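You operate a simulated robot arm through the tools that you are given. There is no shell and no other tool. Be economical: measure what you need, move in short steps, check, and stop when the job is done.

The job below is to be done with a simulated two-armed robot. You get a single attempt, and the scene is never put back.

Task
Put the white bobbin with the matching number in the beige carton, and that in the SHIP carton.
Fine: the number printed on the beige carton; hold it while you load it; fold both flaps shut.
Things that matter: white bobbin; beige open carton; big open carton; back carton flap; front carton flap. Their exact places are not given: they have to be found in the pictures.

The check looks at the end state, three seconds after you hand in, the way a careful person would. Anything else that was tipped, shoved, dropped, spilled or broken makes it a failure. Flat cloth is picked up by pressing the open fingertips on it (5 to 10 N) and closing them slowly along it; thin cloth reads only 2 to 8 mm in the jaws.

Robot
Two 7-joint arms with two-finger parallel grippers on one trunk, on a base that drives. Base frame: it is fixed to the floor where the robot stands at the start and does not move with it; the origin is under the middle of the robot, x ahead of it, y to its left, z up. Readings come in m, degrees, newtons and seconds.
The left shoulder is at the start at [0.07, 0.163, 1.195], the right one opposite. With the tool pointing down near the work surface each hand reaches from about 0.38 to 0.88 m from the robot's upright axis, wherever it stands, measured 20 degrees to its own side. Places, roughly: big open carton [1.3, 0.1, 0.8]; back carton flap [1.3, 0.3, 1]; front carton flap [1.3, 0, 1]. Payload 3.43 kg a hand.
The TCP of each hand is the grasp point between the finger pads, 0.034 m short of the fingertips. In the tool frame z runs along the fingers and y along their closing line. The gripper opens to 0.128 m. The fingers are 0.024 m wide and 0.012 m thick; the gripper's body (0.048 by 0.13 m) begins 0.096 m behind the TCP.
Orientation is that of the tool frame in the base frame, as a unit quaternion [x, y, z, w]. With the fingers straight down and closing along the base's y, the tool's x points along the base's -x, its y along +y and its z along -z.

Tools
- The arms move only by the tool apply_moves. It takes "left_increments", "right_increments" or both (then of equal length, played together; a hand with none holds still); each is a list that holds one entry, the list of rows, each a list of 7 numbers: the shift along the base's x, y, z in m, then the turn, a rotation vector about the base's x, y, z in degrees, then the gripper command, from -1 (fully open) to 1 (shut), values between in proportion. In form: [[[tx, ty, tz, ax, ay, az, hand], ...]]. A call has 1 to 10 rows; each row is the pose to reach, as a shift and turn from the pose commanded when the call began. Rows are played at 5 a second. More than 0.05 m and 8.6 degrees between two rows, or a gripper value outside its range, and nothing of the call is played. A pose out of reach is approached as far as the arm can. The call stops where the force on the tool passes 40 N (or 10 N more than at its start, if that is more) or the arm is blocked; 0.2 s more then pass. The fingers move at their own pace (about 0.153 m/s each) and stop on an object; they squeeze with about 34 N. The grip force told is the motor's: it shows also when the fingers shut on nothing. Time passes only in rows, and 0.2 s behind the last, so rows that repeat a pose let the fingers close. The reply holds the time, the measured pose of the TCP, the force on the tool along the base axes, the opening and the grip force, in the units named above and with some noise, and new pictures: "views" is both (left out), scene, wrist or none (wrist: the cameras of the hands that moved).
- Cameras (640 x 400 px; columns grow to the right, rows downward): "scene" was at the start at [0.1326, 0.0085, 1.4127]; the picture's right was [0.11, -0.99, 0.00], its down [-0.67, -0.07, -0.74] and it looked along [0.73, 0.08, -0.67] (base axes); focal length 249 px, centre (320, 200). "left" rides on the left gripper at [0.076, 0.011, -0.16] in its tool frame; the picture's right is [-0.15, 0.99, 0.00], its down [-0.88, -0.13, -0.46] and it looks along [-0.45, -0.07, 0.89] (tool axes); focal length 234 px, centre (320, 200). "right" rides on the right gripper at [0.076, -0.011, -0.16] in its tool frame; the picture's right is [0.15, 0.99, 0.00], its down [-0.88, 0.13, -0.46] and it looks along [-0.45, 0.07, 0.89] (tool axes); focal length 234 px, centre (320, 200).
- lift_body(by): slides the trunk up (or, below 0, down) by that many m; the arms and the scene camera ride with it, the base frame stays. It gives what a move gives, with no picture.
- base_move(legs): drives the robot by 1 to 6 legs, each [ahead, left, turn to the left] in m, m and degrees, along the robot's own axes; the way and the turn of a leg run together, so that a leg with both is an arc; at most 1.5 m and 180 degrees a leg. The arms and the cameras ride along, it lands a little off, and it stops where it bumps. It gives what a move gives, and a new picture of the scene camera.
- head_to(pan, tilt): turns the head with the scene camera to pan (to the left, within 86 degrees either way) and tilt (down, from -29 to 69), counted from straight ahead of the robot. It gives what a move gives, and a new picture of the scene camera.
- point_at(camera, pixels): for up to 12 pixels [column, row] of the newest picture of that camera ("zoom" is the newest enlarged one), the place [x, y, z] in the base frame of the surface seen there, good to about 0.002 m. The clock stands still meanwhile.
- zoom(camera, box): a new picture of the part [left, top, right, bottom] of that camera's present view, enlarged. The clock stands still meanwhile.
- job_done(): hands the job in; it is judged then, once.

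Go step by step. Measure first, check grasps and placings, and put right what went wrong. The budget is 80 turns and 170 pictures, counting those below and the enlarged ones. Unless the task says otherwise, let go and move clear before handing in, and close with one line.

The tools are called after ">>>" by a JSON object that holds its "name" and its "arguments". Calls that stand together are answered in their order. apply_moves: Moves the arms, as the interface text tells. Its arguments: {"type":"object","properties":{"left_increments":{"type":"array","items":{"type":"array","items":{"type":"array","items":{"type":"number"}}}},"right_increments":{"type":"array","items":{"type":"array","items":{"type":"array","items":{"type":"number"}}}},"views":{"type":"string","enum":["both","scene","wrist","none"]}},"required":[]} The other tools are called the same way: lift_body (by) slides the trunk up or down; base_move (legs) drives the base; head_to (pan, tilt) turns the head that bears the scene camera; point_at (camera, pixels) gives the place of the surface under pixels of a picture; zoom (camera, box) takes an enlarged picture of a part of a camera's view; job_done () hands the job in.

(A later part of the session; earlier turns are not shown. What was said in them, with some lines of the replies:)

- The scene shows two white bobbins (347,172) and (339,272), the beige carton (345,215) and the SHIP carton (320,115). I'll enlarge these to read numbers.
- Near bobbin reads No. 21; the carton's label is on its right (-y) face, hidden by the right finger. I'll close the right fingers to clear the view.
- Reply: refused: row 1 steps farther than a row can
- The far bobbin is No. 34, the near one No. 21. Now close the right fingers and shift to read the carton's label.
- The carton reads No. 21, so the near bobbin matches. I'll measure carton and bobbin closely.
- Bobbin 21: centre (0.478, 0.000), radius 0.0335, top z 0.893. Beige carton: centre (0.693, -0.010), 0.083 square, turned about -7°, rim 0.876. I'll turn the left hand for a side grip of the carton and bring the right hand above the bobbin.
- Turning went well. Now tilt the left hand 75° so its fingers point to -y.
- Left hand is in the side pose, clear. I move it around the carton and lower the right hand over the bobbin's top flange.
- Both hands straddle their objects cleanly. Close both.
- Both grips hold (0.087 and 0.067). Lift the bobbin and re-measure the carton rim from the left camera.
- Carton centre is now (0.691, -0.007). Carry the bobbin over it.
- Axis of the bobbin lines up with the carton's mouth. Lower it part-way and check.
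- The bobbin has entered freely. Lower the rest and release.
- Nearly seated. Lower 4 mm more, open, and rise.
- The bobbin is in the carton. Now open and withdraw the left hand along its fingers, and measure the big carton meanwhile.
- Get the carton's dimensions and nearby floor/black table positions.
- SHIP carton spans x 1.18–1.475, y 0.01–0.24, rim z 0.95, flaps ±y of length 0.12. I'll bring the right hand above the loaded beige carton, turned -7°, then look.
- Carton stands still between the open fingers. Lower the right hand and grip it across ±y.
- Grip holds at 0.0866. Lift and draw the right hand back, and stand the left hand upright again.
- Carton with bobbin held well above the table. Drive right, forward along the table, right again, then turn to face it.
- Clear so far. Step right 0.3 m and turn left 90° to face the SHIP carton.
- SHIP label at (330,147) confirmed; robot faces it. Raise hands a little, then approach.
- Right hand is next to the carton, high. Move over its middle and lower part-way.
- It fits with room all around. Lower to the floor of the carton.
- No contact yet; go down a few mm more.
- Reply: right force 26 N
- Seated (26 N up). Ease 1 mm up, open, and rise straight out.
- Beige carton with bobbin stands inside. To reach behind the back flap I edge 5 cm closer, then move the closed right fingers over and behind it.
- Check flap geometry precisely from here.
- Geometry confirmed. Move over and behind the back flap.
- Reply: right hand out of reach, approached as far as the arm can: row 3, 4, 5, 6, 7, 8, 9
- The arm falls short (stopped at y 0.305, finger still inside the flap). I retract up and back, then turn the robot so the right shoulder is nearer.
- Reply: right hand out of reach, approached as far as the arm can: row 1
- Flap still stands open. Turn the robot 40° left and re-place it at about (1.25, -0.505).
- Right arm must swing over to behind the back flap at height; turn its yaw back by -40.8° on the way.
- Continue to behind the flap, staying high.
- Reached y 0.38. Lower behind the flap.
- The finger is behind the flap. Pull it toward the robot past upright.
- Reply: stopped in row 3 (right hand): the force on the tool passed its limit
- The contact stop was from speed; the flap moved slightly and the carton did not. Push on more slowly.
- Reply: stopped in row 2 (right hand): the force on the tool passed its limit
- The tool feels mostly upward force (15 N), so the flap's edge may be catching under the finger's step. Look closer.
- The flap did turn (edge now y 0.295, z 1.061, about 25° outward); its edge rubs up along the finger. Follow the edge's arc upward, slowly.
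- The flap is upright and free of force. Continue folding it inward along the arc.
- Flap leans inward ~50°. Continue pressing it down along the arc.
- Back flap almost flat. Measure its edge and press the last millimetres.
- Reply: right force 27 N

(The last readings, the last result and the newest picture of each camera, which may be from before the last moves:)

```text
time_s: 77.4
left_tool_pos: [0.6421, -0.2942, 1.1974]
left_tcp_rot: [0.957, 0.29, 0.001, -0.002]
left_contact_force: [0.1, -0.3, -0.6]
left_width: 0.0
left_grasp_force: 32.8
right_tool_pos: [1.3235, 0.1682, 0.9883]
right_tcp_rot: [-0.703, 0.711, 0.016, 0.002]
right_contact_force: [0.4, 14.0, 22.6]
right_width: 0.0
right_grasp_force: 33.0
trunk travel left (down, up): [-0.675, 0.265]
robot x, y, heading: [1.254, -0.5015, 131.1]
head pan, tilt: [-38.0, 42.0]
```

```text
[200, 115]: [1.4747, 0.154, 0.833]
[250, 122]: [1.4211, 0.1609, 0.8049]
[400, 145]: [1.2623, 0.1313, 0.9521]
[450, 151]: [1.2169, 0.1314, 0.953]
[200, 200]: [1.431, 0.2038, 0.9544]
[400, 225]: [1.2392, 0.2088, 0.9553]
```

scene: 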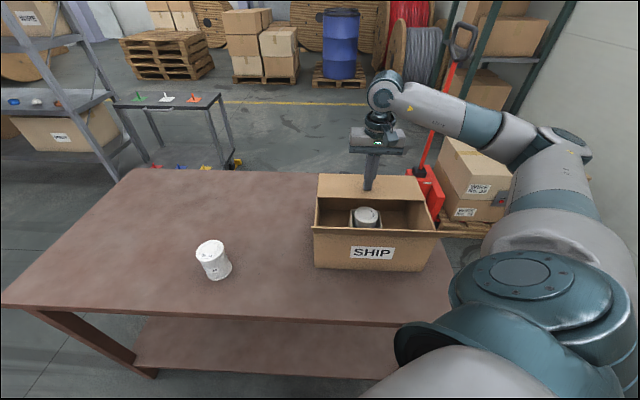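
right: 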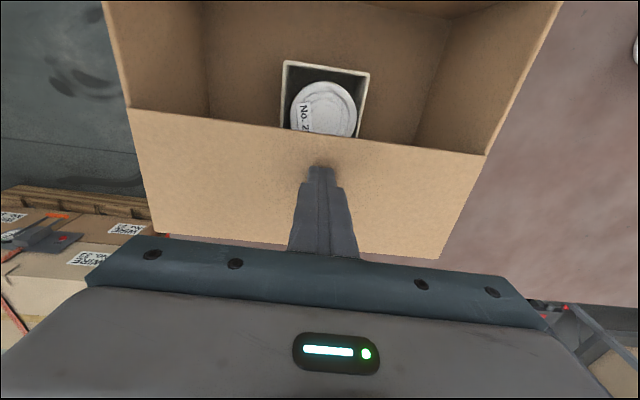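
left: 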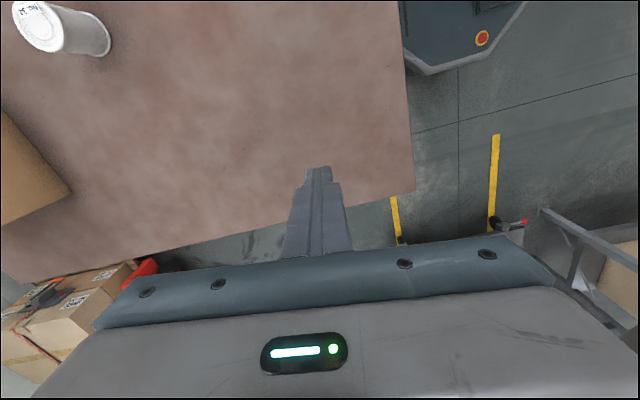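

Back flap is flat (z 0.954, edge y≈0.13). Lift off and see whether it stays.

>>> {"name": "apply_moves", "arguments": {"right_increments": [[[0, 0, 0.01, 0, 0, 0, 1], [0, 0, 0.03, 0, 0, 0, 1], [0, 0, 0.07, 0, 0, 0, 1], [0, 0, 0.11, 0, 0, 0, 1], [0, 0, 0.15, 0, 0, 0, 1]]]}}

```text
time_s: 78.6
left_tool_pos: [0.6404, -0.2929, 1.1984]
left_tcp_rot: [0.958, 0.288, 0.0, 0.0]
left_contact_force: [0.0, 0.5, 0.2]
left_width: 0.0
left_grasp_force: 33.1
right_tool_pos: [1.3228, 0.1654, 1.135]
right_tcp_rot: [-0.704, 0.71, 0.011, 0.0]
right_contact_force: [0.4, -0.3, 3.6]
right_width: 0.0002
right_grasp_force: 33.2
trunk travel left (down, up): [-0.675, 0.265]
robot x, y, heading: [1.248, -0.5066, 130.5]
head pan, tilt: [-38.0, 42.0]
```

scene: 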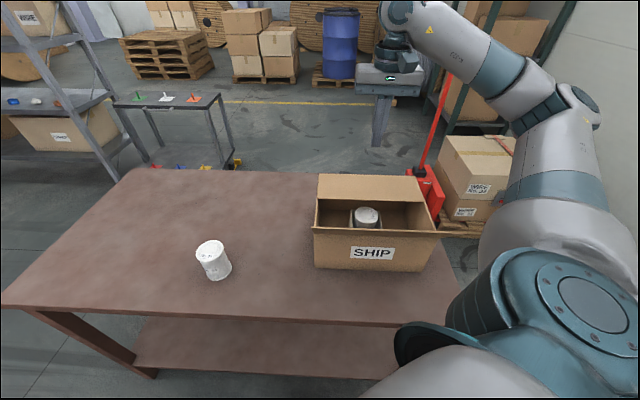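
right: 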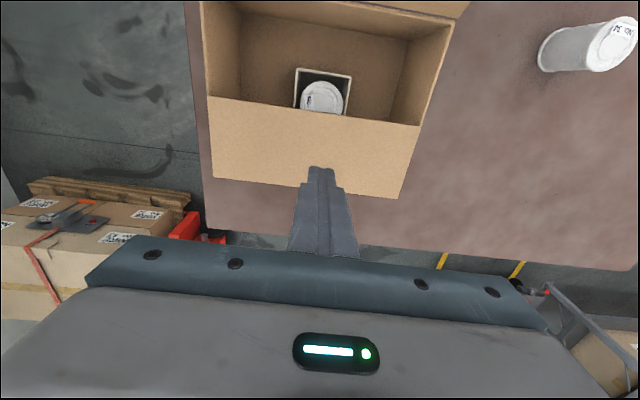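

It stays shut. For the front flap I back the robot straight off by 0.28 m (same heading) with the hand raised, ending in front of the flap.

>>> {"name": "apply_moves", "arguments": {"right_increments": [[[0, 0, 0.03, 0, 0, 0, 1], [0, 0, 0.06, 0, 0, 0, 1]]], "views": "none"}}

>>> {"name": "base_move", "arguments": {"legs": [[-0.22, 0.19, 0]]}}

```text
time_s: 79.2
left_tool_pos: [0.6409, -0.2954, 1.1978]
left_tcp_rot: [0.957, 0.289, 0.0, -0.001]
left_contact_force: [0.5, 0.2, 0.7]
left_width: 0.0
left_grasp_force: 33.1
right_tool_pos: [1.3243, 0.1658, 1.1996]
right_tcp_rot: [-0.705, 0.709, 0.013, 0.002]
right_contact_force: [0.2, -0.9, -0.1]
right_width: 0.0002
right_grasp_force: 33.0
trunk travel left (down, up): [-0.675, 0.265]
robot x, y, heading: [1.2486, -0.5049, 130.8]
head pan, tilt: [-38.0, 42.0]
```

```text
time_s: 81.2
left_tool_pos: [0.6401, -0.5816, 1.1966]
left_tcp_rot: [0.958, 0.288, -0.001, 0.0]
left_contact_force: [0.4, -0.7, -0.1]
left_width: 0.0003
left_grasp_force: 33.1
right_tool_pos: [1.3243, -0.1218, 1.1984]
right_tcp_rot: [-0.704, 0.711, 0.013, 0.001]
right_contact_force: [0.0, -0.4, -0.6]
right_width: 0.0
right_grasp_force: 32.5
trunk travel left (down, up): [-0.675, 0.265]
robot x, y, heading: [1.2531, -0.7945, 130.7]
head pan, tilt: [-38.0, 42.0]
```

scene: 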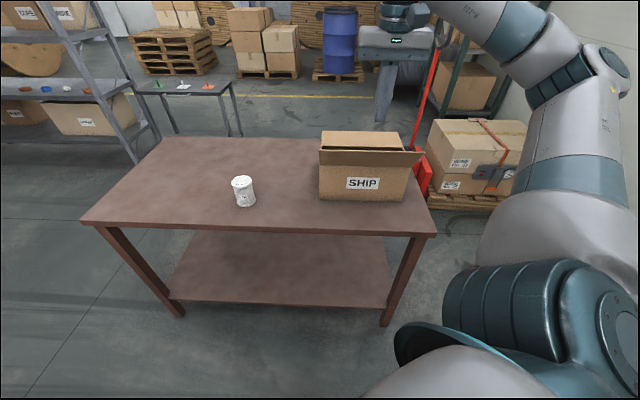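

Lower in front of the flap and approach gently.

>>> {"name": "apply_moves", "arguments": {"right_increments": [[[0, 0, -0.045, 0, 0, 0, 1], [0, 0, -0.09, 0, 0, 0, 1], [0, 0.005, -0.134, 0, 0, 0, 1], [0, 0.02, -0.134, 0, 0, 0, 1], [0, 0.034, -0.134, 0, 0, 0, 1], [0, 0.04, -0.134, 0, 0, 0, 1]]]}}

>>> {"name": "zoom", "arguments": {"camera": "scene", "box": [290, 90, 450, 190]}}

```text
time_s: 82.6
left_tool_pos: [0.6415, -0.5806, 1.1966]
left_tcp_rot: [0.958, 0.288, 0.0, 0.0]
left_contact_force: [-0.6, 0.1, 0.5]
left_width: 0.0003
left_grasp_force: 33.8
right_tool_pos: [1.3258, -0.0817, 1.0656]
right_tcp_rot: [-0.704, 0.71, 0.013, 0.002]
right_contact_force: [0.1, 0.7, -0.4]
right_width: 0.0
right_grasp_force: 33.5
trunk travel left (down, up): [-0.675, 0.265]
robot x, y, heading: [1.2484, -0.7943, 130.5]
head pan, tilt: [-38.0, 42.0]
```

scene: 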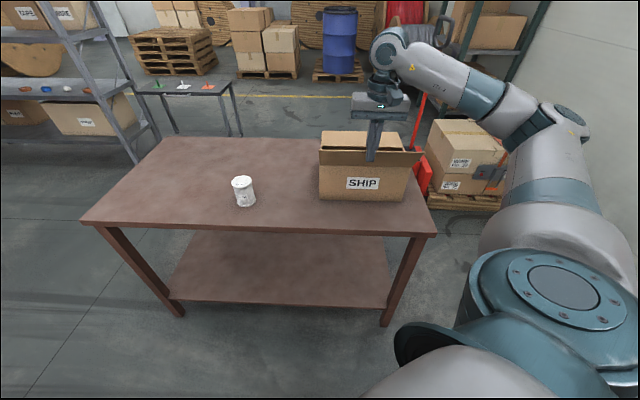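
right: 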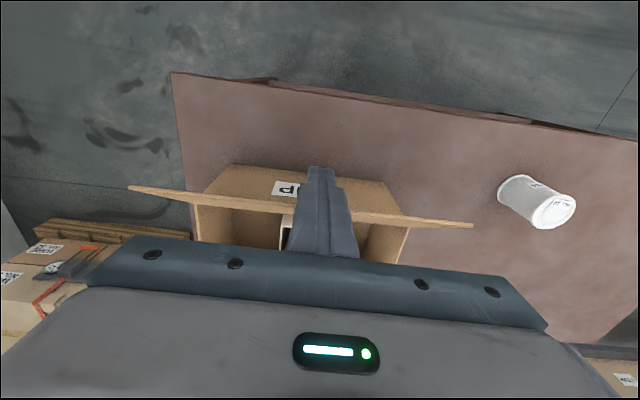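

```text
4.00 times, centred on (370, 140) of scene
```

zoom: 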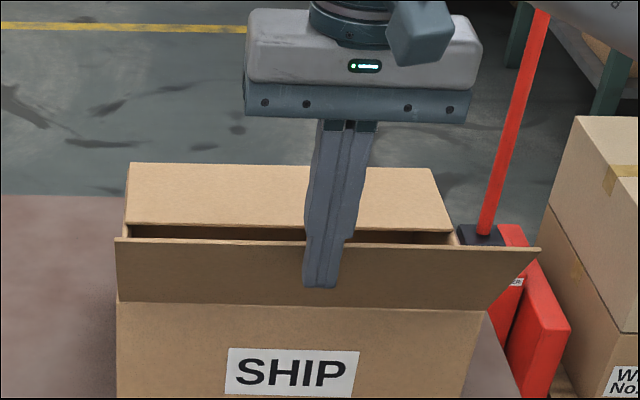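

Finger sits before the flap's upper half. Push along its arc, slowly.

>>> {"name": "apply_moves", "arguments": {"right_increments": [[[0, 0.006, 0.003, 0, 0, 0, 1], [0, 0.0105, 0.007, 0, 0, 0, 1], [0, 0.015, 0.01, 0, 0, 0, 1], [0, 0.0197, 0.0125, 0, 0, 0, 1], [0, 0.0245, 0.015, 0, 0, 0, 1], [0, 0.032, 0.0175, 0, 0, 0, 1], [0, 0.04, 0.02, 0, 0, 0, 1], [0, 0.048, 0.022, 0, 0, 0, 1], [0, 0.056, 0.0235, 0, 0, 0, 1], [0, 0.064, 0.025, 0, 0, 0, 1]]], "views": "scene"}}

```text
time_s: 84.8
left_tool_pos: [0.6411, -0.5805, 1.1965]
left_tcp_rot: [0.958, 0.288, 0.0, 0.0]
left_contact_force: [0.6, 0.0, -1.0]
left_width: 0.0
left_grasp_force: 32.9
right_tool_pos: [1.3247, -0.0176, 1.0902]
right_tcp_rot: [-0.703, 0.711, 0.013, 0.002]
right_contact_force: [0.5, 0.0, 0.1]
right_width: 0.0003
right_grasp_force: 33.0
trunk travel left (down, up): [-0.675, 0.265]
robot x, y, heading: [1.2498, -0.7977, 130.4]
head pan, tilt: [-38.0, 42.0]
```

scene: 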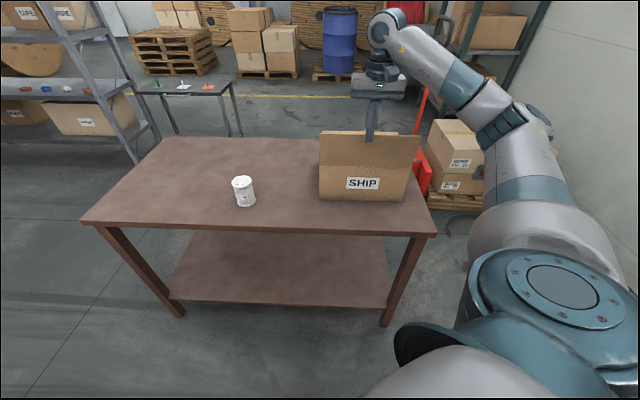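

Flap is upright. Continue folding it inward.

>>> {"name": "apply_moves", "arguments": {"right_increments": [[[0, 0.01, -0.012, 0, 0, 0, 1], [0, 0.018, -0.016, 0, 0, 0, 1], [0, 0.0254, -0.018, 0, 0, 0, 1], [0, 0.033, -0.02, 0, 0, 0, 1], [0, 0.0405, -0.022, 0, 0, 0, 1], [0, 0.048, -0.0245, 0, 0, 0, 1], [0, 0.0547, -0.0275, 0, 0, 0, 1], [0, 0.0628, -0.032, 0, 0, 0, 1], [0, 0.0698, -0.0378, 0, 0, 0, 1], [0, 0.076, -0.044, 0, 0, 0, 1]]], "views": "scene"}}

```text
time_s: 87.0
left_tool_pos: [0.6404, -0.5816, 1.1976]
left_tcp_rot: [0.958, 0.287, 0.0, 0.0]
left_contact_force: [0.2, -0.1, 0.1]
left_width: 0.0001
left_grasp_force: 32.7
right_tool_pos: [1.3242, 0.0567, 1.0459]
right_tcp_rot: [-0.703, 0.711, 0.013, 0.003]
right_contact_force: [0.8, -0.4, 0.3]
right_width: 0.0
right_grasp_force: 32.8
trunk travel left (down, up): [-0.675, 0.265]
robot x, y, heading: [1.2487, -0.7973, 130.6]
head pan, tilt: [-38.0, 42.0]
```

scene: 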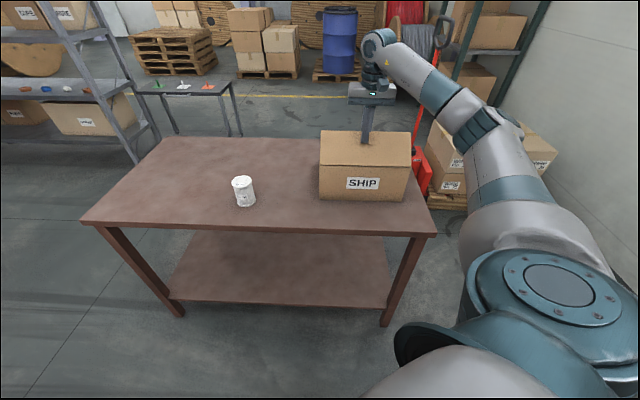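

Leaning inward ~48°. Fold on down to flat.

>>> {"name": "apply_moves", "arguments": {"right_increments": [[[0, 0.005, -0.005, 0, 0, 0, 1], [0, 0.01, -0.0095, 0, 0, 0, 1], [0, 0.0145, -0.014, 0, 0, 0, 1], [0, 0.018, -0.021, 0, 0, 0, 1], [0, 0.0217, -0.028, 0, 0, 0, 1], [0, 0.024, -0.035, 0, 0, 0, 1], [0, 0.0264, -0.042, 0, 0, 0, 1], [0, 0.0275, -0.048, 0, 0, 0, 1], [0, 0.028, -0.053, 0, 0, 0, 1], [0, 0.028, -0.057, 0, 0, 0, 1]]]}}

>>> {"name": "zoom", "arguments": {"camera": "scene", "box": [290, 90, 450, 190]}}

```text
time_s: 89.2
left_tool_pos: [0.6407, -0.5826, 1.1986]
left_tcp_rot: [0.958, 0.287, 0.001, -0.001]
left_contact_force: [0.8, -1.1, -0.4]
left_width: 0.0
left_grasp_force: 33.1
right_tool_pos: [1.3243, 0.0843, 0.9892]
right_tcp_rot: [-0.703, 0.711, 0.015, 0.004]
right_contact_force: [0.9, 3.3, 11.1]
right_width: 0.0
right_grasp_force: 33.0
trunk travel left (down, up): [-0.675, 0.265]
robot x, y, heading: [1.254, -0.7914, 130.5]
head pan, tilt: [-38.0, 42.0]
```

scene: 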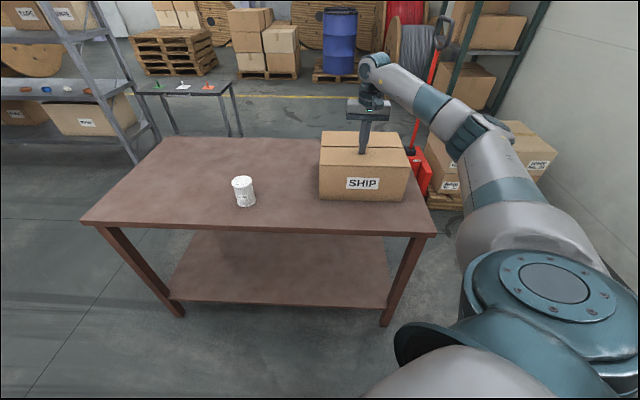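
right: 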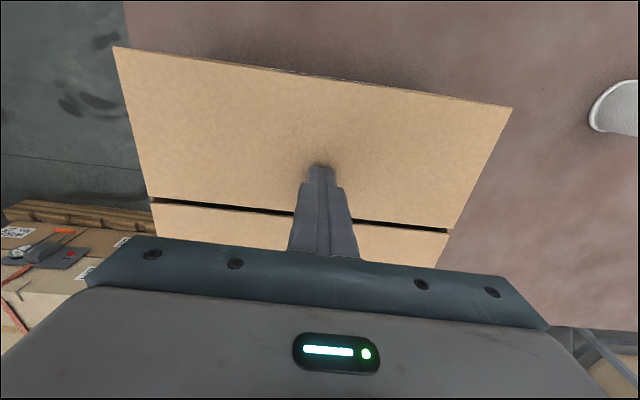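

```text
4.00 times, centred on (370, 140) of scene
```

zoom: 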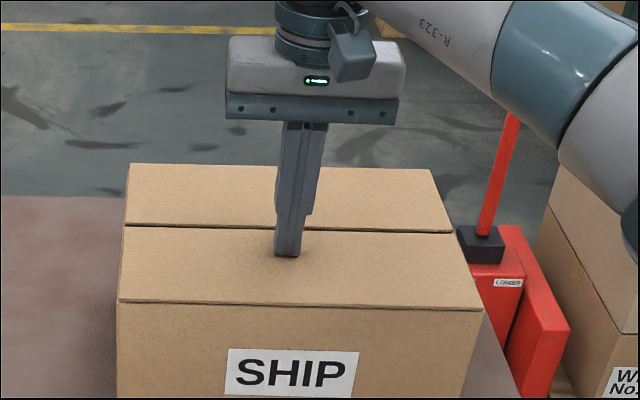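

Both flaps lie flat with a thin seam. Lift off and back away, then check they stay.

>>> {"name": "apply_moves", "arguments": {"right_increments": [[[0, 0, 0.01, 0, 0, 0, 1], [0, 0, 0.04, 0, 0, 0, 1], [0, 0, 0.08, 0, 0, 0, 1], [0, -0.02, 0.12, 0, 0, 0, 1], [0, -0.06, 0.14, 0, 0, 0, 1], [0, -0.1, 0.16, 0, 0, 0, 1], [0, -0.14, 0.18, 0, 0, 0, 1], [0, -0.18, 0.18, 0, 0, 0, 1], [0, -0.22, 0.18, 0, 0, 0, 1], [0, -0.26, 0.18, 0, 0, 0, 1]]], "views": "none"}}

>>> {"name": "zoom", "arguments": {"camera": "scene", "box": [200, 80, 450, 236]}}

>>> {"name": "point_at", "arguments": {"camera": "zoom", "pixels": [[400, 150], [400, 178], [400, 185], [400, 205], [116, 290]]}}

```text
time_s: 91.4
left_tool_pos: [0.6401, -0.5821, 1.1965]
left_tcp_rot: [0.958, 0.288, 0.0, -0.001]
left_contact_force: [0.2, -0.2, -0.1]
left_width: 0.0
left_grasp_force: 32.9
right_tool_pos: [1.3258, -0.1781, 1.1698]
right_tcp_rot: [-0.703, 0.711, 0.014, 0.001]
right_contact_force: [0.0, 0.3, 0.7]
right_width: 0.0
right_grasp_force: 33.3
trunk travel left (down, up): [-0.675, 0.265]
robot x, y, heading: [1.2496, -0.7949, 130.8]
head pan, tilt: [-38.0, 42.0]
```

```text
2.56 times, centred on (325, 158) of scene
```

zoom: 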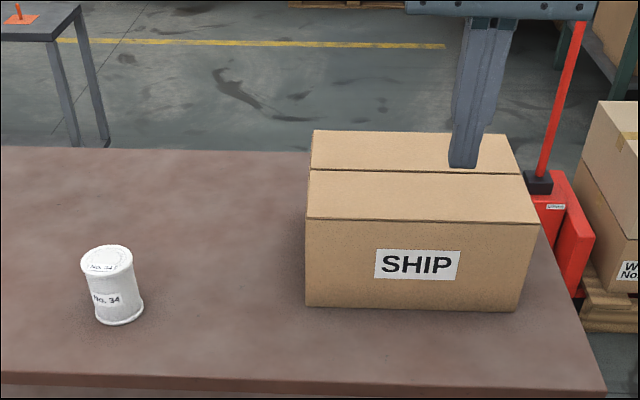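

```text
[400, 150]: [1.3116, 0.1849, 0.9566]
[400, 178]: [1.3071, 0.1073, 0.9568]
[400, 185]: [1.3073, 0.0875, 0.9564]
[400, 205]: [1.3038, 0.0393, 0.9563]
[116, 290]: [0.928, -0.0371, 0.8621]
```

Both flaps are level at z 0.956, the No. 34 bobbin still stands where it was, and the hands are clear. Handing in.

>>> {"name": "job_done", "arguments": {}}

```text
The job is handed in.
```

The job is handed in: bobbin No. 21 is in the beige No. 21 carton, which I held with the left hand while loading it. That carton is in the SHIP carton with both flaps folded shut.
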